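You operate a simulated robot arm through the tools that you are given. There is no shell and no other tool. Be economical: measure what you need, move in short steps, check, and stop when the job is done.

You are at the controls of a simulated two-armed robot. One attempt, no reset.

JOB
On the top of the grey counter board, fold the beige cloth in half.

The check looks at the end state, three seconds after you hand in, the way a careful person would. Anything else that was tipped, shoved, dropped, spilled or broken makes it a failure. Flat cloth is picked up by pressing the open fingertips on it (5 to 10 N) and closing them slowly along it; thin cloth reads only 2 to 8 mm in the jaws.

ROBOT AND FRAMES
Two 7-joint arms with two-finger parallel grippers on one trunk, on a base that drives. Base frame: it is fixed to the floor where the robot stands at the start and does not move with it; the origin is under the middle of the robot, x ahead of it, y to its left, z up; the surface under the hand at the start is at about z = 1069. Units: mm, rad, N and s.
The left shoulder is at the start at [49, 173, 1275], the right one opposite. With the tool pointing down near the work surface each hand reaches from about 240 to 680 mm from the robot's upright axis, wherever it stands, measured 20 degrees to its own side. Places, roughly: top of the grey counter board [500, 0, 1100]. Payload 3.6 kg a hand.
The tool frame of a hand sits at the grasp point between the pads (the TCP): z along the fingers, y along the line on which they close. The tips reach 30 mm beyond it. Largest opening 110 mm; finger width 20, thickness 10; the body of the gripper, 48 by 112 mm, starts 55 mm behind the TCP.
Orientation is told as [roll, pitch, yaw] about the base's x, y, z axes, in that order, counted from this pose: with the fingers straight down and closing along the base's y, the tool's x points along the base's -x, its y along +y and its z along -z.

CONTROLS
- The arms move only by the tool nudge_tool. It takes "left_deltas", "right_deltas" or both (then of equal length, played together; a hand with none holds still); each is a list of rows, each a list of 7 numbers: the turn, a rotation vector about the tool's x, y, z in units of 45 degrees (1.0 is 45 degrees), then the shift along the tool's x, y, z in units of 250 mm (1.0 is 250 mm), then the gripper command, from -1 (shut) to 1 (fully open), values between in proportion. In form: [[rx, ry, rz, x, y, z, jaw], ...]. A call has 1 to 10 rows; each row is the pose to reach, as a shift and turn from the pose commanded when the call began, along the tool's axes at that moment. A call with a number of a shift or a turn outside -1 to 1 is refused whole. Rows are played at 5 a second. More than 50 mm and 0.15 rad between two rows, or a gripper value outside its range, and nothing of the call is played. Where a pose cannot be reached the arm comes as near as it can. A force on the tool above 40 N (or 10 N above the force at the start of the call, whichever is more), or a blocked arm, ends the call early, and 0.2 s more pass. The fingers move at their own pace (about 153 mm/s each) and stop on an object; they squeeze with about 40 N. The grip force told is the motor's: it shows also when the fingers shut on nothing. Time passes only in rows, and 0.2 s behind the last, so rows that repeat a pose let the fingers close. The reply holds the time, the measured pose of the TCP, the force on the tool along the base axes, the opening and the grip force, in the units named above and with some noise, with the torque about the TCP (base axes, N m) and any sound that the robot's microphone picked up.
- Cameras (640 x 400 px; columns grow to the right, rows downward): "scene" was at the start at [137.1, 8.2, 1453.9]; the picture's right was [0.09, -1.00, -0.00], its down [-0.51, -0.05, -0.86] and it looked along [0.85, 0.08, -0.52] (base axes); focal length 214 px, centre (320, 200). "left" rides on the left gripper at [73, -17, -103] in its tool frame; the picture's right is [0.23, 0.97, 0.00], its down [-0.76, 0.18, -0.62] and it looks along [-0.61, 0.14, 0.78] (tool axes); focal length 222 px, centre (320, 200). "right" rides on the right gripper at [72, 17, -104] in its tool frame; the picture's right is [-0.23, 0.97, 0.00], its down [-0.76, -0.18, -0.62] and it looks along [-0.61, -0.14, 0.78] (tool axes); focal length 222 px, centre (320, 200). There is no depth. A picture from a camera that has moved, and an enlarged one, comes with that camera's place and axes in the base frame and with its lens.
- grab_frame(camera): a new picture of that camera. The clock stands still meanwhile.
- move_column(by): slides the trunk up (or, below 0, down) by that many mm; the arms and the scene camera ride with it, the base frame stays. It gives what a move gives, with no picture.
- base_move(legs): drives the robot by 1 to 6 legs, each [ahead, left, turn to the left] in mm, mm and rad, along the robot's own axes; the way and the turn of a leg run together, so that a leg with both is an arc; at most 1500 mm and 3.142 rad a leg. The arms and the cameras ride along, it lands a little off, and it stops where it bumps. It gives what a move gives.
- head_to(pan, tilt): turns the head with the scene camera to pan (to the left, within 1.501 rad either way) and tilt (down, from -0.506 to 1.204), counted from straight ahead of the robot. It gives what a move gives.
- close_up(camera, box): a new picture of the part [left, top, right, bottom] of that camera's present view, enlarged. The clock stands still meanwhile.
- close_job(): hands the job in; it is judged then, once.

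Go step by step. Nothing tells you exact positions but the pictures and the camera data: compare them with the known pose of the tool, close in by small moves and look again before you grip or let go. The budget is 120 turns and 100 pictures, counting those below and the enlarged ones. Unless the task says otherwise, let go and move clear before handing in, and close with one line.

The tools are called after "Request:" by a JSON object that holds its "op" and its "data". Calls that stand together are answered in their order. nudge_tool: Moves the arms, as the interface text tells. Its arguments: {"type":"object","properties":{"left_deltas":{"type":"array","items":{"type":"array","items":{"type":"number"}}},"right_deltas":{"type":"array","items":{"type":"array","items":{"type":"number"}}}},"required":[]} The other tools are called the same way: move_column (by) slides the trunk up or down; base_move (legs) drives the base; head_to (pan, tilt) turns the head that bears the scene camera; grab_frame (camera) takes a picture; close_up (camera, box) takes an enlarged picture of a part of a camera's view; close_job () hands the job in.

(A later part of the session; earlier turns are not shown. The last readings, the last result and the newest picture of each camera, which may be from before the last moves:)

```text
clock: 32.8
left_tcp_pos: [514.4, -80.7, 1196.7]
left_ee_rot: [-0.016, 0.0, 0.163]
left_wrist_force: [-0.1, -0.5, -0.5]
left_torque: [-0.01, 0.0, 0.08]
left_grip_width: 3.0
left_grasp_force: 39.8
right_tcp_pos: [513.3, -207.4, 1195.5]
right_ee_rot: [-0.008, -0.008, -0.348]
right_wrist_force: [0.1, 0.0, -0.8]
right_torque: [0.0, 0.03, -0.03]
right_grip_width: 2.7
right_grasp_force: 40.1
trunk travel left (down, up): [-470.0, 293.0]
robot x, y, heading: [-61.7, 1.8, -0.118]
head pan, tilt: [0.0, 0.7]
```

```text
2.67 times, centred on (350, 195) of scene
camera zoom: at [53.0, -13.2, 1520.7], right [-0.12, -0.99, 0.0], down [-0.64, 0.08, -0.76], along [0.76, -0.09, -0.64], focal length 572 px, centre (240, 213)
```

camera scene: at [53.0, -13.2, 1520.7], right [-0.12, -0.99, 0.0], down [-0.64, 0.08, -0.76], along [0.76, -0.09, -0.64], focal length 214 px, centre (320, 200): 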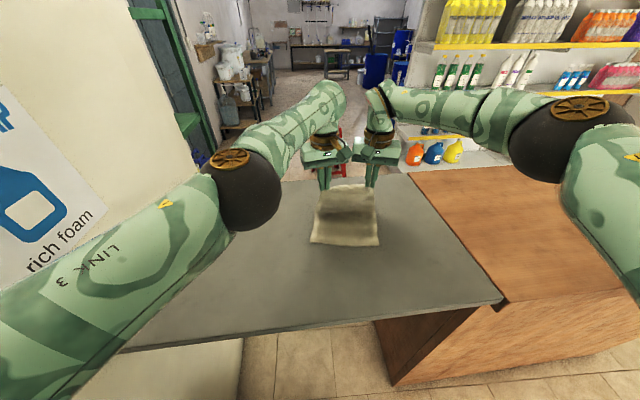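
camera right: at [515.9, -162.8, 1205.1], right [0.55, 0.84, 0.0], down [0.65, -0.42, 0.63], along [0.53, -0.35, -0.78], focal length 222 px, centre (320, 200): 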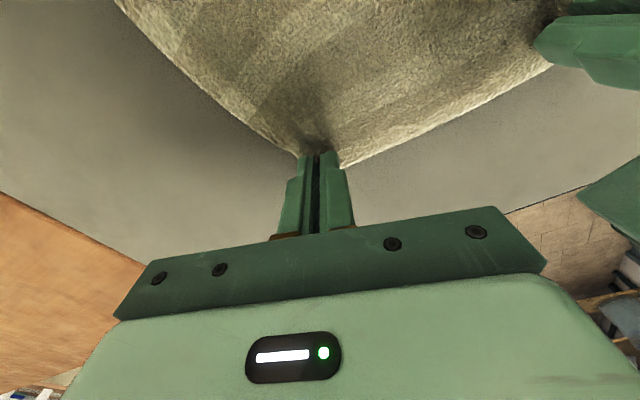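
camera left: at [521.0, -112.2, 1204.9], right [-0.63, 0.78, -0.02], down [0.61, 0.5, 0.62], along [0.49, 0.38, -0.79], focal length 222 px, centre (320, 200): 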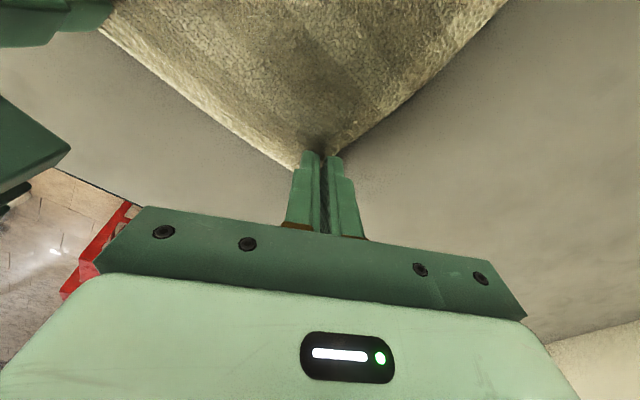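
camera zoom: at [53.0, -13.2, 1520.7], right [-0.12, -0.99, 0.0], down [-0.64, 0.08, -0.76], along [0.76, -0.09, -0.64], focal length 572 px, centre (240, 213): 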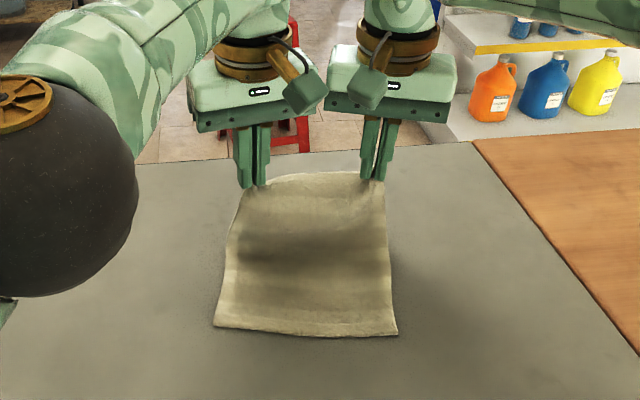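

The lying part has shifted and turned about 10°: its near corners are now at about (414,-30) and (382,-207). I continue the fold toward that edge with alternating trunk and base moves, giving the right hand an extra offset.

Request:
{"op": "move_column", "data": {"by": -20}}

Request:
{"op": "base_move", "data": {"legs": [[-51, 7, 0]]}}

Request:
{"op": "nudge_tool", "data": {"right_deltas": [[0, 0, 0, 0.04, -0.023, 0, -1], [0, 0, 0, 0.077, -0.045, 0, -1]]}}

Request:
{"op": "move_column", "data": {"by": -25}}

Request:
{"op": "grab_frame", "data": {"camera": "scene"}}

Request:
{"op": "close_up", "data": {"camera": "scene", "box": [260, 120, 440, 270]}}

```text
clock: 33.4
left_tcp_pos: [515.9, -80.5, 1175.1]
left_ee_rot: [-0.015, 0.005, 0.164]
left_wrist_force: [-0.1, -0.1, 0.7]
left_torque: [0.01, 0.0, 0.07]
left_grip_width: 3.2
left_grasp_force: 39.6
right_tcp_pos: [511.7, -209.2, 1176.2]
right_ee_rot: [-0.006, -0.009, -0.351]
right_wrist_force: [0.1, -0.6, 0.6]
right_torque: [-0.03, -0.01, -0.01]
right_grip_width: 3.0
right_grasp_force: 40.1
trunk travel left (down, up): [-450.0, 313.0]
robot x, y, heading: [-59.2, -2.3, -0.12]
head pan, tilt: [0.0, 0.7]
```

```text
clock: 34.4
left_tcp_pos: [464.9, -67.4, 1175.0]
left_ee_rot: [-0.016, 0.005, 0.163]
left_wrist_force: [-0.3, 0.3, -0.7]
left_torque: [0.0, -0.01, 0.07]
left_grip_width: 3.2
left_grasp_force: 39.7
right_tcp_pos: [460.2, -194.7, 1176.7]
right_ee_rot: [-0.007, -0.007, -0.351]
right_wrist_force: [-1.1, -0.1, -0.1]
right_torque: [0.0, -0.04, 0.02]
right_grip_width: 2.6
right_grasp_force: 39.5
trunk travel left (down, up): [-450.0, 313.0]
robot x, y, heading: [-111.5, 15.7, -0.12]
head pan, tilt: [0.0, 0.7]
```

```text
clock: 35.0
left_tcp_pos: [465.0, -67.7, 1174.6]
left_ee_rot: [-0.017, 0.004, 0.165]
left_wrist_force: [-0.3, -1.6, 0.4]
left_torque: [-0.01, -0.03, 0.04]
left_grip_width: 3.1
left_grasp_force: 39.7
right_tcp_pos: [437.8, -200.3, 1177.4]
right_ee_rot: [-0.005, -0.009, -0.349]
right_wrist_force: [-0.4, 0.7, -0.1]
right_torque: [-0.03, 0.0, 0.02]
right_grip_width: 2.6
right_grasp_force: 40.2
trunk travel left (down, up): [-450.0, 313.0]
robot x, y, heading: [-115.3, 16.2, -0.119]
head pan, tilt: [0.0, 0.7]
```

```text
clock: 35.7
left_tcp_pos: [468.3, -68.2, 1146.6]
left_ee_rot: [-0.012, 0.013, 0.166]
left_wrist_force: [-0.3, -0.7, -0.3]
left_torque: [-0.04, 0.0, 0.07]
left_grip_width: 3.2
left_grasp_force: 39.8
right_tcp_pos: [437.3, -198.5, 1150.3]
right_ee_rot: [-0.009, -0.01, -0.351]
right_wrist_force: [-0.3, 0.0, -0.7]
right_torque: [-0.01, -0.02, 0.02]
right_grip_width: 2.8
right_grasp_force: 39.6
trunk travel left (down, up): [-425.0, 338.0]
robot x, y, heading: [-114.7, 11.2, -0.12]
head pan, tilt: [0.0, 0.7]
```

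```text
74 pictures are left
camera scene: at [10.1, -1.5, 1475.6], right [-0.12, -0.99, 0.0], down [-0.64, 0.08, -0.76], along [0.76, -0.09, -0.64], focal length 214 px, centre (320, 200)
```

scene: 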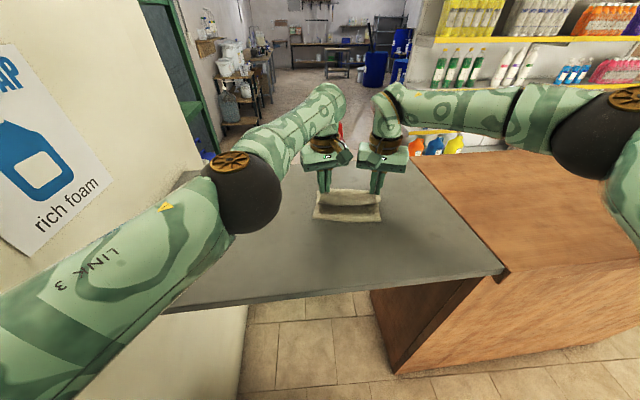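

```text
2.67 times, centred on (350, 195) of scene
camera zoom: at [10.1, -1.5, 1475.6], right [-0.12, -0.99, 0.0], down [-0.64, 0.08, -0.76], along [0.76, -0.09, -0.64], focal length 572 px, centre (240, 213)
```

zoom: 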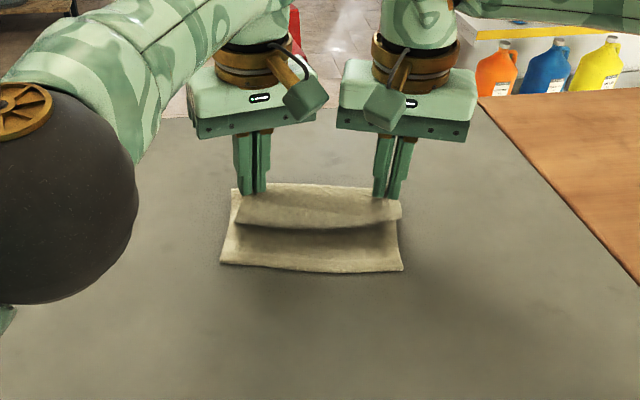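

The lying edge has stayed put, and the held edge is about 40 mm short of it. I bring it over and lower.

Request:
{"op": "base_move", "data": {"legs": [[-37, 8, 0]]}}

Request:
{"op": "move_column", "data": {"by": -38}}

Request:
{"op": "close_up", "data": {"camera": "scene", "box": [260, 120, 440, 270]}}

```text
clock: 36.5
left_tcp_pos: [434.2, -55.6, 1146.3]
left_ee_rot: [-0.011, 0.013, 0.164]
left_wrist_force: [1.1, -0.5, -0.3]
left_torque: [-0.03, -0.01, 0.07]
left_grip_width: 3.1
left_grasp_force: 40.2
right_tcp_pos: [405.7, -186.3, 1150.7]
right_ee_rot: [-0.007, -0.008, -0.349]
right_wrist_force: [-0.5, 1.2, -0.1]
right_torque: [0.0, -0.01, 0.05]
right_grip_width: 2.9
right_grasp_force: 40.0
trunk travel left (down, up): [-425.0, 338.0]
robot x, y, heading: [-147.6, 25.3, -0.119]
head pan, tilt: [0.0, 0.7]
```

```text
clock: 37.3
left_tcp_pos: [440.5, -56.0, 1105.6]
left_ee_rot: [-0.012, 0.02, 0.165]
left_wrist_force: [-4.8, -0.8, 22.3]
left_torque: [-0.09, 0.21, 0.04]
left_grip_width: 3.2
left_grasp_force: 40.2
right_tcp_pos: [404.9, -185.1, 1111.9]
right_ee_rot: [-0.008, -0.008, -0.349]
right_wrist_force: [0.4, 1.6, 0.8]
right_torque: [-0.01, 0.06, 0.02]
right_grip_width: 2.5
right_grasp_force: 40.0
trunk travel left (down, up): [-386.0, 377.0]
robot x, y, heading: [-139.8, 26.7, -0.12]
head pan, tilt: [0.0, 0.7]
stopped: the force on the tool passed its limit at 45 N (the readings are from after the stop); the commanded pose is now the measured one
```

```text
2.67 times, centred on (350, 195) of scene
camera zoom: at [-14.7, 9.4, 1437.2], right [-0.12, -0.99, 0.0], down [-0.64, 0.08, -0.77], along [0.76, -0.09, -0.64], focal length 572 px, centre (240, 213)
```

zoom: 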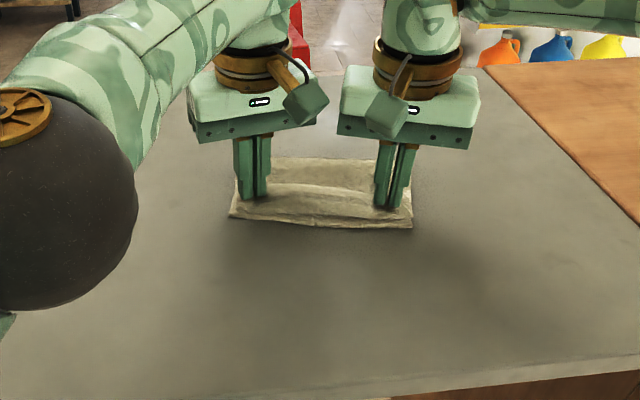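

The left side touched down about 10 mm short of target. I raise slightly, shift back 11 mm, and keep the right hand in place.

Request:
{"op": "move_column", "data": {"by": 10}}

Request:
{"op": "base_move", "data": {"legs": [[-11, -1, 0]]}}

Request:
{"op": "close_up", "data": {"camera": "scene", "box": [290, 140, 410, 240]}}

```text
clock: 37.9
left_tcp_pos: [441.6, -57.1, 1111.9]
left_ee_rot: [-0.011, 0.024, 0.166]
left_wrist_force: [-0.2, -0.5, 0.7]
left_torque: [-0.03, 0.01, 0.08]
left_grip_width: 3.0
left_grasp_force: 40.1
right_tcp_pos: [406.4, -186.8, 1121.1]
right_ee_rot: [-0.007, -0.006, -0.35]
right_wrist_force: [-0.2, 1.5, -0.1]
right_torque: [0.02, 0.02, 0.04]
right_grip_width: 2.7
right_grasp_force: 39.6
trunk travel left (down, up): [-396.0, 367.0]
robot x, y, heading: [-147.9, 23.6, -0.121]
head pan, tilt: [0.0, 0.7]
```

```text
clock: 38.6
left_tcp_pos: [431.3, -56.9, 1114.4]
left_ee_rot: [-0.011, 0.025, 0.165]
left_wrist_force: [0.2, -1.1, 0.1]
left_torque: [-0.03, 0.03, 0.05]
left_grip_width: 3.2
left_grasp_force: 39.9
right_tcp_pos: [395.7, -186.2, 1120.5]
right_ee_rot: [-0.006, -0.009, -0.349]
right_wrist_force: [0.6, 0.8, -0.2]
right_torque: [0.02, 0.0, 0.02]
right_grip_width: 2.9
right_grasp_force: 40.1
trunk travel left (down, up): [-396.0, 367.0]
robot x, y, heading: [-158.1, 24.7, -0.122]
head pan, tilt: [0.0, 0.7]
```

```text
4.00 times, centred on (350, 190) of scene
camera zoom: at [-26.3, 9.6, 1446.9], right [-0.12, -0.99, 0.0], down [-0.64, 0.08, -0.76], along [0.76, -0.09, -0.64], focal length 858 px, centre (200, 240)
```

zoom: 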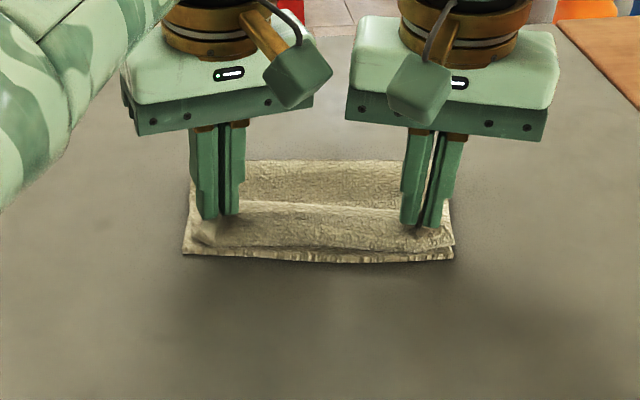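

The edges nearly coincide. I lower both hands to the cloth.

Request:
{"op": "nudge_tool", "data": {"left_deltas": [[0, 0, 0, 0, 0, 0.014, -1], [0, 0, 0, 0, 0, 0.028, -1], [0, 0, 0, 0, 0, 0.034, -1]], "right_deltas": [[0, 0, 0, -0.01, 0.004, 0.02, -1], [0, 0, 0, -0.0225, 0.008, 0.044, -1], [0, 0, 0, -0.0225, 0.008, 0.06, -1]]}}

Request:
{"op": "close_up", "data": {"camera": "scene", "box": [290, 140, 410, 240]}}

```text
clock: 39.5
left_tcp_pos: [429.3, -56.3, 1106.0]
left_ee_rot: [-0.011, 0.019, 0.166]
left_wrist_force: [1.7, -0.6, 10.8]
left_torque: [0.01, -0.02, 0.09]
left_grip_width: 3.1
left_grasp_force: 40.3
right_tcp_pos: [400.2, -186.1, 1108.4]
right_ee_rot: [-0.006, -0.009, -0.349]
right_wrist_force: [-1.4, -0.7, 7.0]
right_torque: [-0.05, 0.04, 0.0]
right_grip_width: 2.5
right_grasp_force: 40.3
trunk travel left (down, up): [-396.0, 367.0]
robot x, y, heading: [-155.5, 30.6, -0.118]
head pan, tilt: [0.0, 0.7]
```

```text
4.00 times, centred on (350, 190) of scene
camera zoom: at [-28.8, 10.2, 1447.5], right [-0.12, -0.99, 0.0], down [-0.64, 0.08, -0.77], along [0.76, -0.09, -0.64], focal length 858 px, centre (200, 240)
```

zoom: 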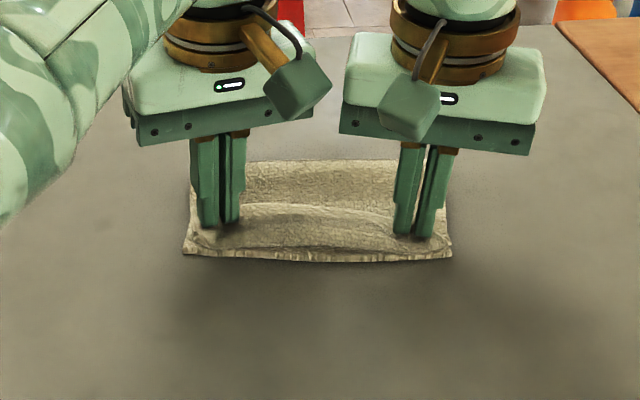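

Both press on the folded cloth. I open slowly, then lift with the trunk.

Request:
{"op": "nudge_tool", "data": {"left_deltas": [[0, 0, 0, 0, 0, 0, -0.9], [0, 0, 0, 0, 0, 0, -0.8], [0, 0, 0, 0, 0, 0, -0.7], [0, 0, 0, 0, 0, 0, -0.6]], "right_deltas": [[0, 0, 0, 0, 0, 0, -0.9], [0, 0, 0, 0, 0, 0, -0.8], [0, 0, 0, 0, 0, 0, -0.7], [0, 0, 0, 0, 0, 0, -0.6]]}}

Request:
{"op": "move_column", "data": {"by": 60}}

Request:
{"op": "close_up", "data": {"camera": "scene", "box": [280, 140, 420, 260]}}

```text
clock: 40.5
left_tcp_pos: [428.5, -56.7, 1107.1]
left_ee_rot: [-0.012, 0.022, 0.165]
left_wrist_force: [2.0, 2.1, 17.1]
left_torque: [-0.05, -0.01, 0.04]
left_grip_width: 17.2
left_grasp_force: 0.0
right_tcp_pos: [400.2, -185.8, 1107.6]
right_ee_rot: [-0.007, -0.008, -0.349]
right_wrist_force: [0.1, -0.3, 9.8]
right_torque: [-0.01, -0.07, -0.01]
right_grip_width: 18.5
right_grasp_force: 0.0
trunk travel left (down, up): [-396.0, 367.0]
robot x, y, heading: [-157.6, 28.4, -0.12]
head pan, tilt: [0.0, 0.7]
```

```text
clock: 41.5
left_tcp_pos: [425.4, -55.1, 1179.1]
left_ee_rot: [-0.019, -0.003, 0.17]
left_wrist_force: [0.7, 0.1, -0.8]
left_torque: [0.06, -0.02, 0.0]
left_grip_width: 21.9
left_grasp_force: 0.1
right_tcp_pos: [401.1, -186.2, 1165.4]
right_ee_rot: [-0.007, -0.007, -0.349]
right_wrist_force: [0.4, 0.2, 0.2]
right_torque: [-0.03, 0.01, 0.02]
right_grip_width: 22.3
right_grasp_force: 0.0
trunk travel left (down, up): [-456.0, 307.0]
robot x, y, heading: [-154.0, 24.7, -0.123]
head pan, tilt: [0.0, 0.7]
```

```text
3.33 times, centred on (350, 200) of scene
camera zoom: at [-40.7, 11.3, 1507.4], right [-0.12, -0.99, 0.0], down [-0.64, 0.08, -0.76], along [0.76, -0.09, -0.64], focal length 715 px, centre (220, 200)
```

zoom: 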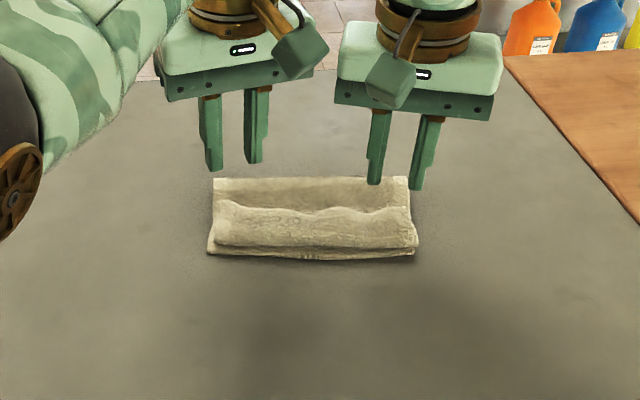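

Released and clear. I rise more and look at the result.

Request:
{"op": "move_column", "data": {"by": 150}}

Request:
{"op": "head_to", "data": {"pan": 0.0, "tilt": 0.85}}

Request:
{"op": "close_up", "data": {"camera": "scene", "box": [250, 100, 450, 260]}}

Request:
{"op": "grab_frame", "data": {"camera": "left"}}

Request:
{"op": "grab_frame", "data": {"camera": "right"}}

```text
clock: 43.2
left_tcp_pos: [417.8, -53.1, 1350.9]
left_ee_rot: [-0.03, -0.039, 0.168]
left_wrist_force: [0.1, 0.0, 0.4]
left_torque: [0.01, 0.0, -0.01]
left_grip_width: 22.1
left_grasp_force: 0.1
right_tcp_pos: [400.6, -187.2, 1316.0]
right_ee_rot: [-0.007, -0.008, -0.35]
right_wrist_force: [-0.5, -0.2, 0.4]
right_torque: [0.0, 0.01, 0.02]
right_grip_width: 21.8
right_grasp_force: 0.1
trunk travel left (down, up): [-606.0, 157.0]
robot x, y, heading: [-155.2, 21.9, -0.118]
head pan, tilt: [0.0, 0.7]
```

```text
clock: 43.9
left_tcp_pos: [417.4, -53.4, 1350.5]
left_ee_rot: [-0.031, -0.04, 0.169]
left_wrist_force: [0.3, 0.7, -0.3]
left_torque: [0.0, 0.02, -0.02]
left_grip_width: 22.1
left_grasp_force: 0.0
right_tcp_pos: [400.9, -186.1, 1316.3]
right_ee_rot: [-0.006, -0.006, -0.348]
right_wrist_force: [0.4, -0.6, 0.3]
right_torque: [-0.01, -0.03, 0.01]
right_grip_width: 21.9
right_grasp_force: 0.0
trunk travel left (down, up): [-606.0, 157.0]
robot x, y, heading: [-160.8, 22.5, -0.124]
head pan, tilt: [0.0, 0.85]
```

```text
2.50 times, centred on (350, 180) of scene
camera zoom: at [-65.0, 14.2, 1646.0], right [-0.12, -0.99, 0.0], down [-0.75, 0.09, -0.66], along [0.66, -0.08, -0.75], focal length 536 px, centre (245, 250)
```

zoom: 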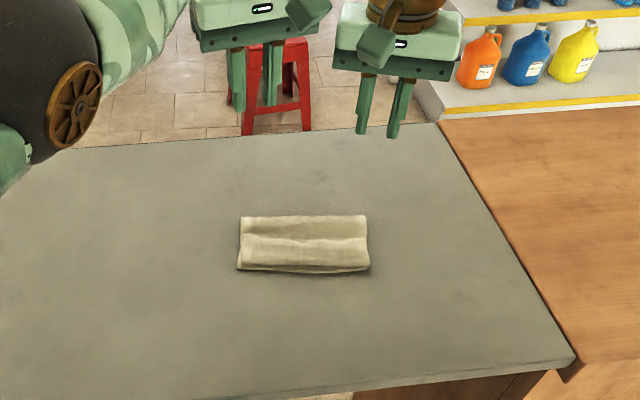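

```text
67 pictures are left
camera left: at [344.0, -79.1, 1450.6], right [-0.39, 0.92, -0.04], down [0.69, 0.32, 0.65], along [0.61, 0.22, -0.76], focal length 222 px, centre (320, 200)
```

left: 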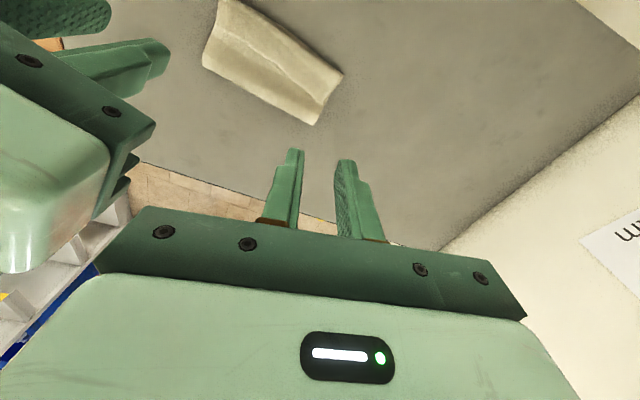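

```text
66 pictures are left
camera right: at [338.3, -144.5, 1418.8], right [0.55, 0.84, 0.0], down [0.65, -0.42, 0.63], along [0.53, -0.35, -0.78], focal length 222 px, centre (320, 200)
```

right: 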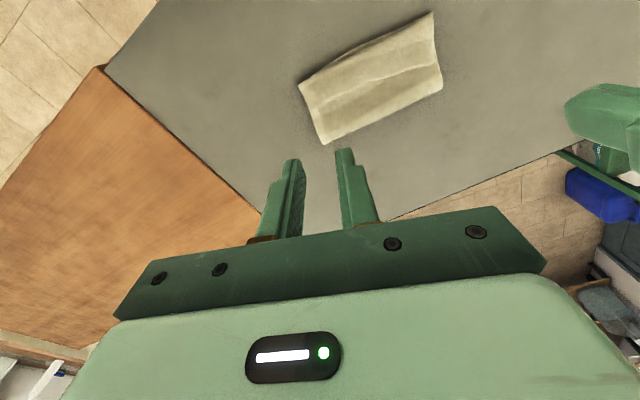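

Request:
{"op": "close_up", "data": {"camera": "scene", "box": [315, 155, 385, 199]}}

Request:
{"op": "close_up", "data": {"camera": "right", "box": [280, 0, 460, 150]}}

Request:
{"op": "close_up", "data": {"camera": "left", "box": [190, 0, 360, 140]}}

```text
9.09 times, centred on (350, 177) of scene
camera zoom: at [-65.0, 14.2, 1646.0], right [-0.12, -0.99, 0.0], down [-0.75, 0.09, -0.66], along [0.66, -0.08, -0.75], focal length 1950 px, centre (47, 409)
```

zoom: 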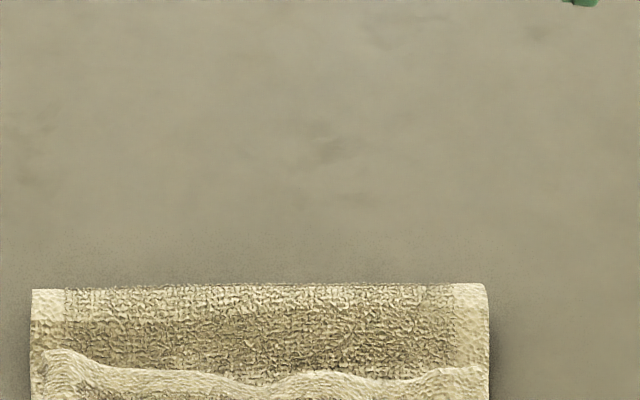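

```text
2.67 times, centred on (370, 75) of right
camera zoom: at [338.3, -144.5, 1418.8], right [0.55, 0.84, 0.0], down [0.65, -0.42, 0.63], along [0.53, -0.35, -0.78], focal length 592 px, centre (187, 533)
```

zoom: 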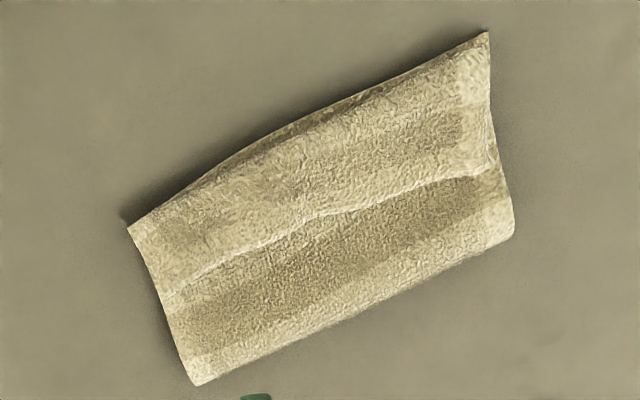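

```text
2.86 times, centred on (275, 70) of left
camera zoom: at [344.0, -79.1, 1450.6], right [-0.39, 0.92, -0.04], down [0.69, 0.32, 0.65], along [0.61, 0.22, -0.76], focal length 635 px, centre (449, 571)
```

zoom: 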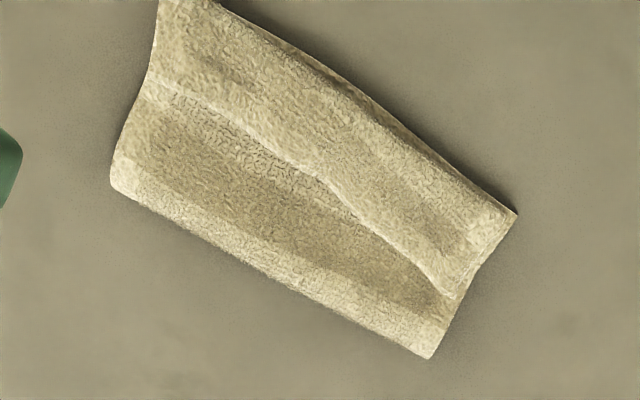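

Edges are aligned, but the fold is uneven: the piece is only about 93 mm deep (should be ~120) and the top layer has a slack ridge. I'll re-grip the top layer's near corners and re-lay it on a lower, tauter path. First I bring the arms into a less stretched posture.

Request:
{"op": "nudge_tool", "data": {"left_deltas": [[0, 0, 0, 0.1, 0.06, 0, -0.6], [0, 0, 0, 0.2, 0.12, 0, -0.6], [0, 0, 0, 0.3, 0.18, 0, -0.6], [0, 0, 0, 0.4, 0.24, 0, -0.6]], "right_deltas": [[0, 0, 0, 0.1, -0.08, 0, -0.6], [0, 0, 0, 0.2, -0.16, 0, -0.6], [0, 0, 0, 0.3, -0.24, 0, -0.6], [0, 0, 0, 0.4, -0.3, 0, -0.6]]}}

```text
clock: 44.9
left_tcp_pos: [415.6, -54.4, 1351.6]
left_ee_rot: [-0.027, -0.041, 0.169]
left_wrist_force: [-0.1, 0.0, -0.1]
left_torque: [0.04, 0.01, 0.0]
left_grip_width: 22.0
left_grasp_force: 0.0
left hand out of reach, approached as far as the arm can: row 1, 2, 3, 4
right_tcp_pos: [283.0, -223.5, 1315.2]
right_ee_rot: [-0.006, -0.008, -0.35]
right_wrist_force: [0.0, -0.9, -0.2]
right_torque: [0.02, -0.02, 0.0]
right_grip_width: 21.9
right_grasp_force: 0.1
trunk travel left (down, up): [-606.0, 157.0]
robot x, y, heading: [-160.2, 23.0, -0.118]
head pan, tilt: [0.0, 0.85]
```

Request:
{"op": "head_to", "data": {"pan": 0.3, "tilt": 0.4}}

Request:
{"op": "grab_frame", "data": {"camera": "scene"}}

```text
clock: 45.8
left_tcp_pos: [417.0, -52.6, 1350.1]
left_ee_rot: [-0.029, -0.04, 0.17]
left_wrist_force: [-0.8, -0.1, 0.5]
left_torque: [0.01, 0.03, 0.01]
left_grip_width: 22.1
left_grasp_force: 0.1
right_tcp_pos: [283.6, -223.9, 1315.5]
right_ee_rot: [-0.007, -0.007, -0.349]
right_wrist_force: [-0.7, -0.7, -0.1]
right_torque: [-0.01, 0.01, 0.0]
right_grip_width: 21.9
right_grasp_force: 0.0
trunk travel left (down, up): [-606.0, 157.0]
robot x, y, heading: [-154.9, 23.2, -0.119]
head pan, tilt: [0.3, 0.4]
```

```text
62 pictures are left
camera scene: at [-51.5, 40.2, 1685.0], right [0.18, -0.98, 0.0], down [-0.38, -0.07, -0.92], along [0.91, 0.17, -0.39], focal length 214 px, centre (320, 200)
```

scene: 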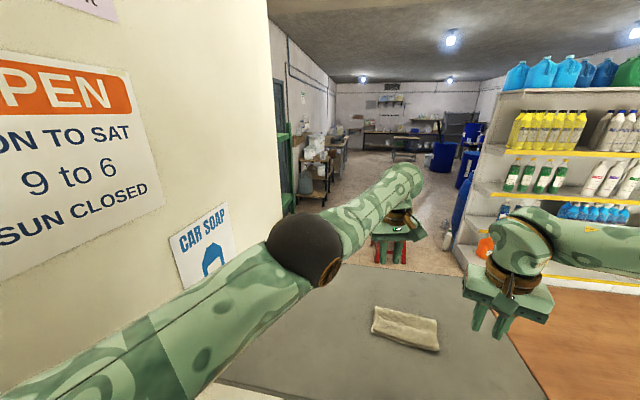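

The left arm is nearly straight, so a straight pull inward stalls. I test a sideways move to free it.

Request:
{"op": "nudge_tool", "data": {"left_deltas": [[0, 0, 0, 0, 0.1, 0.05, -0.6], [0, 0, 0, 0, 0.2, 0.1, -0.6], [0, 0, 0, 0.05, 0.3, 0.15, -0.6], [0, 0, 0, 0.1, 0.4, 0.2, -0.6], [0, 0, 0, 0.2, 0.45, 0.2, -0.6]]}}

```text
clock: 47.0
left_tcp_pos: [448.1, 5.6, 1295.0]
left_ee_rot: [-0.027, -0.04, 0.169]
left_wrist_force: [0.4, -1.2, -0.1]
left_torque: [0.03, 0.03, -0.02]
left_grip_width: 21.9
left_grasp_force: 0.0
left hand out of reach, approached as far as the arm can: row 1, 2, 3, 4, 5
right_tcp_pos: [283.9, -224.0, 1314.6]
right_ee_rot: [-0.008, -0.007, -0.348]
right_wrist_force: [0.0, 0.9, 0.8]
right_torque: [0.02, -0.01, 0.04]
right_grip_width: 21.8
right_grasp_force: 0.1
trunk travel left (down, up): [-606.0, 157.0]
robot x, y, heading: [-154.8, 24.8, -0.119]
head pan, tilt: [0.3, 0.4]
```

Request:
{"op": "nudge_tool", "data": {"left_deltas": [[0, 0, 0, 0.18, 0, 0, -0.6], [0, 0, 0, 0.36, 0.05, 0, -0.6], [0, 0, 0, 0.54, 0.1, 0, -0.6], [0, 0, 0, 0.72, 0.15, 0, -0.6], [0, 0, 0, 0.9, 0.2, 0, -0.6], [0, 0, 0, 1, 0.25, 0, -0.6], [0, 0, 0, 1, 0.25, 0, -0.6], [0, 0, 0, 1, 0.25, 0, -0.6], [0, 0, 0, 1, 0.25, 0, -0.6], [0, 0, 0, 1, 0.25, 0, -0.6]]}}

```text
clock: 49.2
left_tcp_pos: [414.5, -55.2, 1262.9]
left_ee_rot: [-0.028, -0.037, 0.17]
left_wrist_force: [-0.2, -0.5, 0.5]
left_torque: [-0.02, -0.04, 0.01]
left_grip_width: 21.8
left_grasp_force: 0.1
left hand out of reach, approached as far as the arm can: row 1, 2, 3, 4, 5, 6, 7, 8, 9, 10
right_tcp_pos: [283.9, -224.4, 1315.2]
right_ee_rot: [-0.007, -0.008, -0.349]
right_wrist_force: [0.3, -0.1, 0.5]
right_torque: [0.04, -0.01, 0.0]
right_grip_width: 22.1
right_grasp_force: 0.0
trunk travel left (down, up): [-606.0, 157.0]
robot x, y, heading: [-153.4, 29.5, -0.118]
head pan, tilt: [0.3, 0.4]
```

The left arm is locked in radius, but its height, sideways motion and the base still work, as before. I set the right hand back over its corner and lower the trunk to re-grip the top layer.

Request:
{"op": "nudge_tool", "data": {"right_deltas": [[0, 0, 0, -0.1, 0.07, 0, -0.45], [0, 0, 0, -0.2, 0.14, 0, -0.45], [0, 0, 0, -0.3, 0.21, 0.1, -0.45], [0, 0, 0, -0.406, 0.288, 0.2, -0.45]]}}

Request:
{"op": "move_column", "data": {"by": -110}}

Request:
{"op": "head_to", "data": {"pan": 0.0, "tilt": 0.7}}

Request:
{"op": "close_up", "data": {"camera": "scene", "box": [270, 120, 430, 260]}}

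Request:
{"op": "grab_frame", "data": {"camera": "left"}}

Request:
{"op": "grab_frame", "data": {"camera": "right"}}

```text
clock: 50.2
left_tcp_pos: [416.5, -53.6, 1261.5]
left_ee_rot: [-0.03, -0.037, 0.17]
left_wrist_force: [1.1, 0.2, -0.3]
left_torque: [-0.06, -0.01, -0.01]
left_grip_width: 22.0
left_grasp_force: 0.1
right_tcp_pos: [403.1, -194.3, 1263.1]
right_ee_rot: [-0.006, -0.005, -0.347]
right_wrist_force: [-0.3, -0.5, -0.6]
right_torque: [0.0, 0.0, -0.03]
right_grip_width: 30.6
right_grasp_force: 0.2
trunk travel left (down, up): [-606.0, 157.0]
robot x, y, heading: [-155.5, 24.3, -0.119]
head pan, tilt: [0.3, 0.4]
```

```text
clock: 51.6
left_tcp_pos: [417.7, -55.1, 1139.7]
left_ee_rot: [-0.023, -0.018, 0.17]
left_wrist_force: [-1.0, -0.6, 0.0]
left_torque: [-0.02, -0.02, 0.03]
left_grip_width: 22.0
left_grasp_force: 0.1
right_tcp_pos: [400.3, -190.1, 1156.5]
right_ee_rot: [-0.009, -0.008, -0.349]
right_wrist_force: [0.7, 0.3, -0.9]
right_torque: [0.0, 0.01, -0.02]
right_grip_width: 30.2
right_grasp_force: 0.1
trunk travel left (down, up): [-496.0, 267.0]
robot x, y, heading: [-157.9, 25.4, -0.115]
head pan, tilt: [0.3, 0.4]
```

```text
clock: 52.4
left_tcp_pos: [416.4, -55.6, 1139.6]
left_ee_rot: [-0.025, -0.018, 0.169]
left_wrist_force: [-0.7, -0.8, 0.0]
left_torque: [0.0, -0.03, 0.0]
left_grip_width: 22.2
left_grasp_force: 0.0
right_tcp_pos: [402.9, -190.6, 1156.1]
right_ee_rot: [-0.006, -0.005, -0.349]
right_wrist_force: [-0.5, 0.8, -0.8]
right_torque: [0.02, 0.01, 0.0]
right_grip_width: 30.3
right_grasp_force: 0.2
trunk travel left (down, up): [-496.0, 267.0]
robot x, y, heading: [-159.0, 25.0, -0.114]
head pan, tilt: [0.0, 0.7]
```

```text
2.86 times, centred on (350, 190) of scene
camera zoom: at [-47.9, 12.3, 1547.8], right [-0.12, -0.99, 0.0], down [-0.64, 0.08, -0.77], along [0.76, -0.09, -0.64], focal length 613 px, centre (234, 229)
```

zoom: 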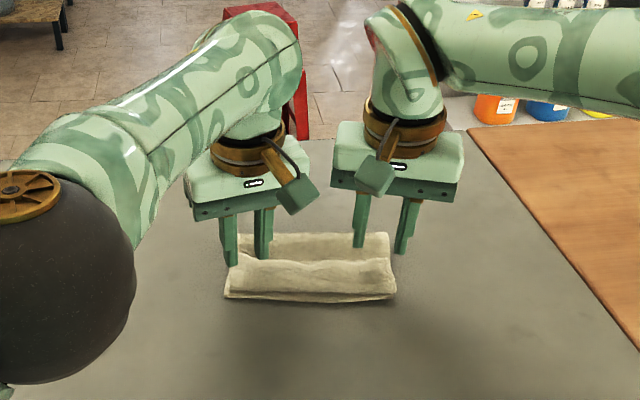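

```text
60 pictures are left
camera left: at [346.5, -81.5, 1240.9], right [-0.39, 0.92, -0.03], down [0.71, 0.32, 0.63], along [0.59, 0.23, -0.77], focal length 222 px, centre (320, 200)
```

left: 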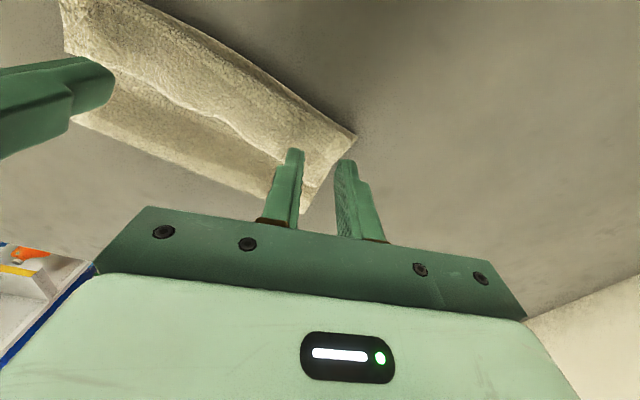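

```text
59 pictures are left
camera right: at [338.8, -148.3, 1258.8], right [0.55, 0.84, 0.0], down [0.65, -0.42, 0.63], along [0.52, -0.35, -0.78], focal length 222 px, centre (320, 200)
```

right: 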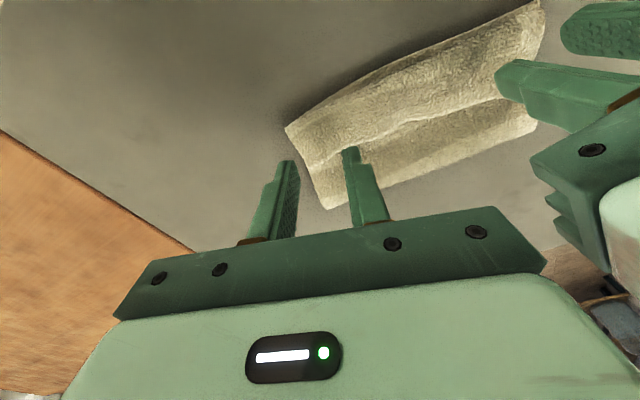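

Both hands sit over the near corners of the top layer. I lower to light contact.

Request:
{"op": "move_column", "data": {"by": -24}}

Request:
{"op": "nudge_tool", "data": {"left_deltas": [[0, 0, 0, 0, 0, 0, -0.56], [0, 0, 0, 0, 0, 0, -0.56], [0, 0, 0, 0, 0, 0, -0.56]], "right_deltas": [[0, 0, 0, 0.01, 0, 0.03, -0.56], [0, 0, 0, 0.01, 0, 0.05, -0.56], [0, 0, 0, 0.01, 0, 0.07, -0.56]]}}

```text
clock: 53.1
left_tcp_pos: [419.1, -54.7, 1113.4]
left_ee_rot: [-0.021, -0.013, 0.169]
left_wrist_force: [0.1, 0.4, -0.9]
left_torque: [-0.01, 0.01, -0.01]
left_grip_width: 21.8
left_grasp_force: 0.1
right_tcp_pos: [400.5, -190.8, 1131.7]
right_ee_rot: [-0.007, -0.008, -0.349]
right_wrist_force: [0.0, -0.4, 0.3]
right_torque: [-0.01, -0.02, 0.01]
right_grip_width: 30.2
right_grasp_force: 0.0
trunk travel left (down, up): [-472.0, 291.0]
robot x, y, heading: [-157.0, 23.2, -0.117]
head pan, tilt: [0.0, 0.7]
```

```text
clock: 53.9
left_tcp_pos: [419.8, -55.5, 1112.5]
left_ee_rot: [-0.02, -0.013, 0.168]
left_wrist_force: [-0.6, -0.6, 0.5]
left_torque: [0.0, -0.02, -0.02]
left_grip_width: 23.9
left_grasp_force: 0.0
right_tcp_pos: [399.7, -190.1, 1116.0]
right_ee_rot: [-0.007, -0.007, -0.348]
right_wrist_force: [0.3, -0.6, -0.1]
right_torque: [-0.02, 0.01, 0.03]
right_grip_width: 24.2
right_grasp_force: 0.0
trunk travel left (down, up): [-472.0, 291.0]
robot x, y, heading: [-157.7, 23.2, -0.12]
head pan, tilt: [0.0, 0.7]
```

Request:
{"op": "nudge_tool", "data": {"left_deltas": [[0, 0, 0, 0, 0, 0.008, -0.56], [0, 0, 0, 0, 0, 0.014, -0.56]], "right_deltas": [[0, 0, 0, 0, 0, 0.014, -0.56], [0, 0, 0, 0, 0, 0.028, -0.56]]}}

Request:
{"op": "nudge_tool", "data": {"left_deltas": [[0, 0, 0, 0, 0, 0.004, -0.56], [0, 0, 0, 0, 0, 0.008, -0.56]], "right_deltas": [[0, 0, 0, 0, 0, 0.004, -0.56], [0, 0, 0, 0, 0, 0.008, -0.56]]}}

```text
clock: 54.5
left_tcp_pos: [418.7, -55.0, 1110.9]
left_ee_rot: [-0.022, -0.012, 0.17]
left_wrist_force: [0.1, 0.1, 2.1]
left_torque: [-0.04, 0.01, 0.0]
left_grip_width: 24.0
left_grasp_force: 0.0
right_tcp_pos: [397.8, -190.2, 1108.3]
right_ee_rot: [-0.006, -0.009, -0.348]
right_wrist_force: [2.5, 1.4, 4.1]
right_torque: [0.06, 0.0, -0.02]
right_grip_width: 24.2
right_grasp_force: 0.1
trunk travel left (down, up): [-472.0, 291.0]
robot x, y, heading: [-157.2, 24.5, -0.123]
head pan, tilt: [0.0, 0.7]
```

```text
clock: 55.1
left_tcp_pos: [419.1, -56.0, 1107.8]
left_ee_rot: [-0.023, -0.013, 0.169]
left_wrist_force: [2.9, 0.0, 4.7]
left_torque: [-0.04, -0.02, 0.0]
left_grip_width: 23.9
left_grasp_force: 0.1
right_tcp_pos: [398.6, -189.5, 1107.2]
right_ee_rot: [-0.005, -0.008, -0.348]
right_wrist_force: [-0.4, -2.4, 10.9]
right_torque: [0.0, -0.05, 0.02]
right_grip_width: 24.2
right_grasp_force: 0.1
trunk travel left (down, up): [-472.0, 291.0]
robot x, y, heading: [-156.8, 20.9, -0.118]
head pan, tilt: [0.0, 0.7]
```

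Contact on both (about 5 and 11 N). I ease the right a little and close slowly so that only the top layer rucks.

Request:
{"op": "nudge_tool", "data": {"left_deltas": [[0, 0, 0, 0, 0, 0, -0.6], [0, 0, 0, 0, 0, 0, -0.66], [0, 0, 0, 0, 0, 0, -0.72], [0, 0, 0, 0, 0, 0, -0.78], [0, 0, 0, 0, 0, 0, -0.84], [0, 0, 0, 0, 0, 0, -0.9], [0, 0, 0, 0, 0, 0, -0.95], [0, 0, 0, 0, 0, 0, -1], [0, 0, 0, 0, 0, 0, -1], [0, 0, 0, 0, 0, 0, -1]], "right_deltas": [[0, 0, 0, 0, 0, -0.004, -0.6], [0, 0, 0, 0, 0, -0.004, -0.66], [0, 0, 0, 0, 0, -0.004, -0.72], [0, 0, 0, 0, 0, -0.004, -0.78], [0, 0, 0, 0, 0, -0.004, -0.84], [0, 0, 0, 0, 0, -0.004, -0.9], [0, 0, 0, 0, 0, -0.004, -0.95], [0, 0, 0, 0, 0, -0.004, -1], [0, 0, 0, 0, 0, -0.004, -1], [0, 0, 0, 0, 0, -0.004, -1]]}}

Request:
{"op": "move_column", "data": {"by": 30}}

Request:
{"op": "close_up", "data": {"camera": "scene", "box": [270, 120, 430, 260]}}

Request:
{"op": "grab_frame", "data": {"camera": "right"}}

Request:
{"op": "grab_frame", "data": {"camera": "left"}}

```text
clock: 57.3
left_tcp_pos: [418.8, -56.2, 1107.4]
left_ee_rot: [-0.02, -0.014, 0.169]
left_wrist_force: [-0.3, -5.2, 5.1]
left_torque: [-0.14, -0.01, -0.06]
left_grip_width: 3.6
left_grasp_force: 40.0
right_tcp_pos: [399.8, -189.6, 1108.1]
right_ee_rot: [-0.005, -0.008, -0.35]
right_wrist_force: [2.4, 3.6, 10.9]
right_torque: [0.11, 0.0, 0.02]
right_grip_width: 3.4
right_grasp_force: 39.8
trunk travel left (down, up): [-472.0, 291.0]
robot x, y, heading: [-154.7, 23.9, -0.117]
head pan, tilt: [0.0, 0.7]
```

```text
clock: 58.1
left_tcp_pos: [418.3, -54.5, 1139.0]
left_ee_rot: [-0.021, -0.015, 0.172]
left_wrist_force: [-0.2, -3.8, -0.1]
left_torque: [-0.12, -0.01, -0.02]
left_grip_width: 3.5
left_grasp_force: 40.2
right_tcp_pos: [400.1, -190.1, 1135.7]
right_ee_rot: [-0.007, -0.004, -0.352]
right_wrist_force: [0.9, 4.2, -0.8]
right_torque: [0.14, -0.02, -0.01]
right_grip_width: 3.0
right_grasp_force: 39.8
trunk travel left (down, up): [-502.0, 261.0]
robot x, y, heading: [-155.4, 24.4, -0.117]
head pan, tilt: [0.0, 0.7]
```

```text
2.86 times, centred on (350, 190) of scene
camera zoom: at [-48.3, 12.1, 1553.7], right [-0.12, -0.99, 0.0], down [-0.64, 0.08, -0.76], along [0.76, -0.09, -0.64], focal length 613 px, centre (234, 229)
```

zoom: 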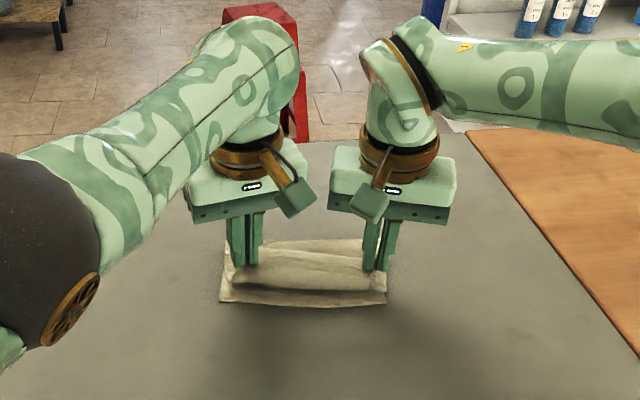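

```text
57 pictures are left
camera right: at [336.9, -148.0, 1238.4], right [0.55, 0.84, -0.01], down [0.65, -0.42, 0.63], along [0.52, -0.35, -0.78], focal length 222 px, centre (320, 200)
```

right: 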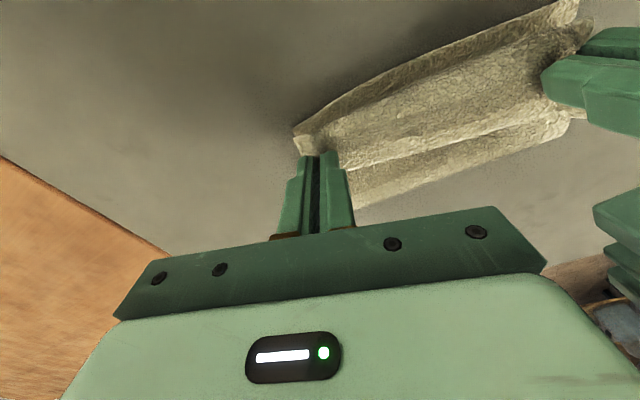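

```text
56 pictures are left
camera left: at [347.9, -80.7, 1241.2], right [-0.39, 0.92, -0.02], down [0.71, 0.32, 0.63], along [0.59, 0.23, -0.77], focal length 222 px, centre (320, 200)
```

left: 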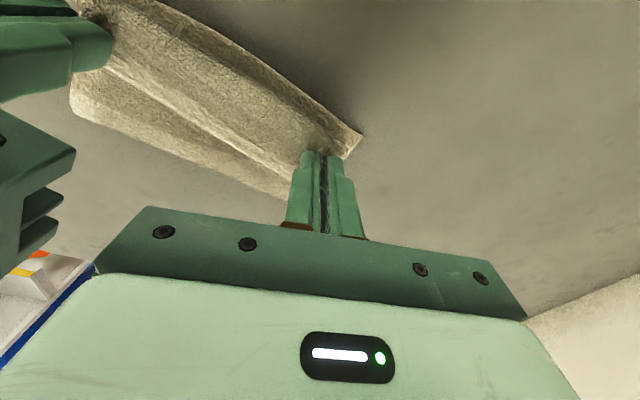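

Only the top layer came up; the bottom edge stayed in place. I raise it, carry it forward to undo the slack, then re-lay it low and taut.

Request:
{"op": "nudge_tool", "data": {"right_deltas": [[0, 0, 0, 0, 0.012, 0, -1]]}}

Request:
{"op": "move_column", "data": {"by": 45}}

Request:
{"op": "base_move", "data": {"legs": [[95, 0, 0]]}}

Request:
{"op": "close_up", "data": {"camera": "scene", "box": [270, 140, 430, 280]}}

```text
clock: 58.5
left_tcp_pos: [418.4, -53.9, 1140.1]
left_ee_rot: [-0.021, -0.017, 0.17]
left_wrist_force: [0.1, -1.3, -0.7]
left_torque: [-0.02, 0.01, -0.02]
left_grip_width: 3.8
left_grasp_force: 39.4
right_tcp_pos: [400.0, -186.2, 1137.6]
right_ee_rot: [-0.007, -0.007, -0.35]
right_wrist_force: [-0.4, 2.5, -0.8]
right_torque: [0.06, -0.03, -0.03]
right_grip_width: 2.6
right_grasp_force: 40.2
trunk travel left (down, up): [-502.0, 261.0]
robot x, y, heading: [-153.7, 25.9, -0.119]
head pan, tilt: [0.0, 0.7]
```

```text
clock: 59.4
left_tcp_pos: [418.7, -54.0, 1189.3]
left_ee_rot: [-0.025, -0.028, 0.171]
left_wrist_force: [0.5, -2.0, -1.5]
left_torque: [-0.06, 0.01, -0.01]
left_grip_width: 3.8
left_grasp_force: 39.5
right_tcp_pos: [400.9, -186.2, 1181.2]
right_ee_rot: [-0.008, -0.004, -0.349]
right_wrist_force: [1.1, 1.2, 0.3]
right_torque: [0.07, -0.02, 0.01]
right_grip_width: 2.8
right_grasp_force: 40.3
trunk travel left (down, up): [-547.0, 216.0]
robot x, y, heading: [-159.2, 25.9, -0.116]
head pan, tilt: [0.0, 0.7]
```

```text
clock: 60.5
left_tcp_pos: [510.4, -65.2, 1189.2]
left_ee_rot: [-0.025, -0.028, 0.169]
left_wrist_force: [-0.1, -1.2, -0.1]
left_torque: [-0.04, 0.04, -0.02]
left_grip_width: 3.9
left_grasp_force: 39.8
right_tcp_pos: [493.2, -197.5, 1181.9]
right_ee_rot: [-0.006, -0.007, -0.351]
right_wrist_force: [0.9, 2.5, 0.1]
right_torque: [0.06, 0.0, 0.03]
right_grip_width: 3.0
right_grasp_force: 39.8
trunk travel left (down, up): [-547.0, 216.0]
robot x, y, heading: [-61.9, 12.8, -0.122]
head pan, tilt: [0.0, 0.7]
```

```text
2.86 times, centred on (350, 210) of scene
camera zoom: at [39.7, 2.0, 1599.0], right [-0.12, -0.99, 0.0], down [-0.64, 0.08, -0.76], along [0.76, -0.09, -0.64], focal length 613 px, centre (234, 171)
```

zoom: 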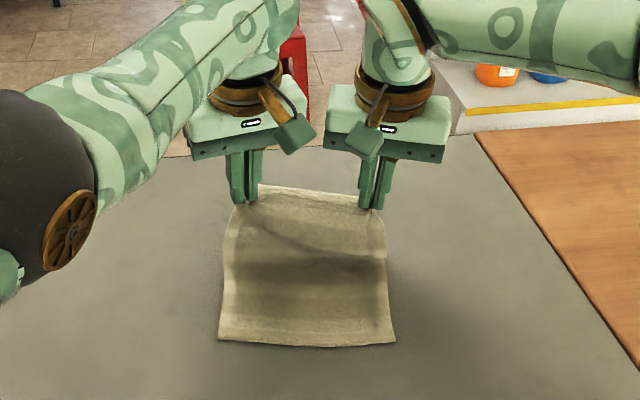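

The slack is out. I lower here first, so the loop forms on the far side, then pull back low toward the near edge.

Request:
{"op": "move_column", "data": {"by": -48}}

Request:
{"op": "close_up", "data": {"camera": "scene", "box": [270, 120, 430, 260]}}

```text
clock: 61.4
left_tcp_pos: [510.6, -64.5, 1142.1]
left_ee_rot: [-0.023, -0.025, 0.172]
left_wrist_force: [-1.6, -1.7, 0.1]
left_torque: [-0.07, -0.02, 0.0]
left_grip_width: 3.7
left_grasp_force: 40.3
right_tcp_pos: [492.5, -198.6, 1134.0]
right_ee_rot: [-0.005, -0.009, -0.351]
right_wrist_force: [0.7, 1.4, 0.5]
right_torque: [0.05, -0.03, 0.02]
right_grip_width: 3.2
right_grasp_force: 39.9
trunk travel left (down, up): [-499.0, 264.0]
robot x, y, heading: [-62.1, 12.4, -0.116]
head pan, tilt: [0.0, 0.7]
```

```text
2.86 times, centred on (350, 190) of scene
camera zoom: at [43.4, 1.5, 1551.0], right [-0.12, -0.99, 0.0], down [-0.64, 0.08, -0.77], along [0.76, -0.09, -0.64], focal length 613 px, centre (234, 229)
```

zoom: 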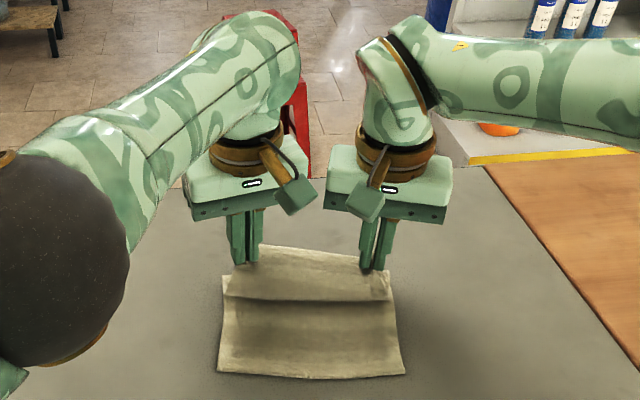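

Request:
{"op": "move_column", "data": {"by": -8}}

Request:
{"op": "base_move", "data": {"legs": [[-55, 3, 0]]}}

Request:
{"op": "close_up", "data": {"camera": "scene", "box": [270, 120, 430, 260]}}

Request:
{"op": "grab_frame", "data": {"camera": "left"}}

Request:
{"op": "grab_frame", "data": {"camera": "right"}}

```text
clock: 61.9
left_tcp_pos: [512.0, -66.2, 1133.9]
left_ee_rot: [-0.022, -0.023, 0.169]
left_wrist_force: [-0.2, -2.3, 0.3]
left_torque: [-0.05, -0.01, 0.0]
left_grip_width: 3.7
left_grasp_force: 40.0
right_tcp_pos: [493.3, -199.2, 1125.4]
right_ee_rot: [-0.008, -0.008, -0.351]
right_wrist_force: [0.4, 1.7, 0.4]
right_torque: [0.09, -0.03, 0.01]
right_grip_width: 2.9
right_grasp_force: 40.7
trunk travel left (down, up): [-491.0, 272.0]
robot x, y, heading: [-65.1, 14.3, -0.123]
head pan, tilt: [0.0, 0.7]
```

```text
clock: 62.9
left_tcp_pos: [458.5, -57.4, 1132.9]
left_ee_rot: [-0.021, -0.023, 0.168]
left_wrist_force: [-1.6, -2.4, -0.9]
left_torque: [-0.06, -0.01, 0.01]
left_grip_width: 3.7
left_grasp_force: 40.4
right_tcp_pos: [440.1, -189.8, 1126.1]
right_ee_rot: [-0.008, -0.009, -0.354]
right_wrist_force: [0.7, 1.2, 0.3]
right_torque: [0.04, -0.05, 0.0]
right_grip_width: 2.9
right_grasp_force: 40.4
trunk travel left (down, up): [-491.0, 272.0]
robot x, y, heading: [-116.0, 24.0, -0.124]
head pan, tilt: [0.0, 0.7]
```

```text
2.86 times, centred on (350, 190) of scene
camera zoom: at [-8.5, 10.5, 1542.8], right [-0.12, -0.99, 0.0], down [-0.64, 0.08, -0.77], along [0.76, -0.09, -0.64], focal length 613 px, centre (234, 229)
```

zoom: 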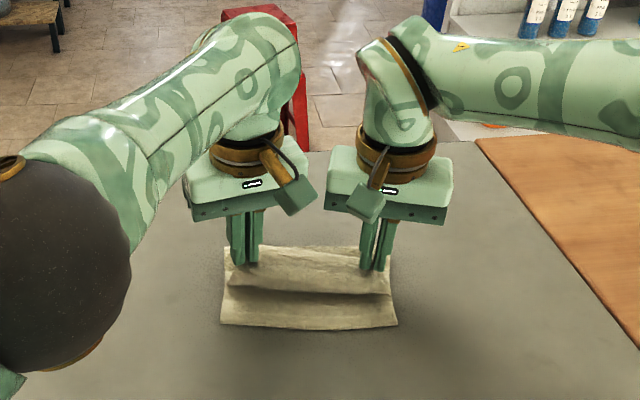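

```text
52 pictures are left
camera left: at [386.4, -83.7, 1234.3], right [-0.39, 0.92, -0.03], down [0.7, 0.31, 0.64], along [0.59, 0.23, -0.77], focal length 222 px, centre (320, 200)
```

left: 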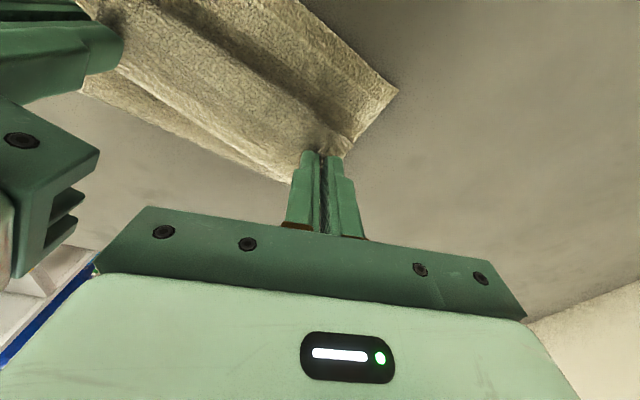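

```text
51 pictures are left
camera right: at [376.1, -147.6, 1228.6], right [0.55, 0.84, 0.0], down [0.65, -0.42, 0.63], along [0.52, -0.35, -0.78], focal length 222 px, centre (320, 200)
```

right: 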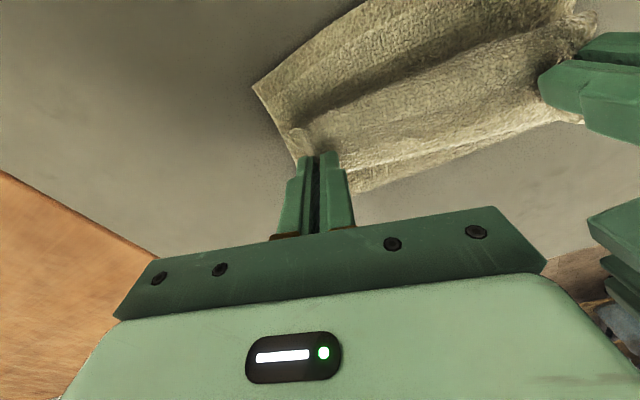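

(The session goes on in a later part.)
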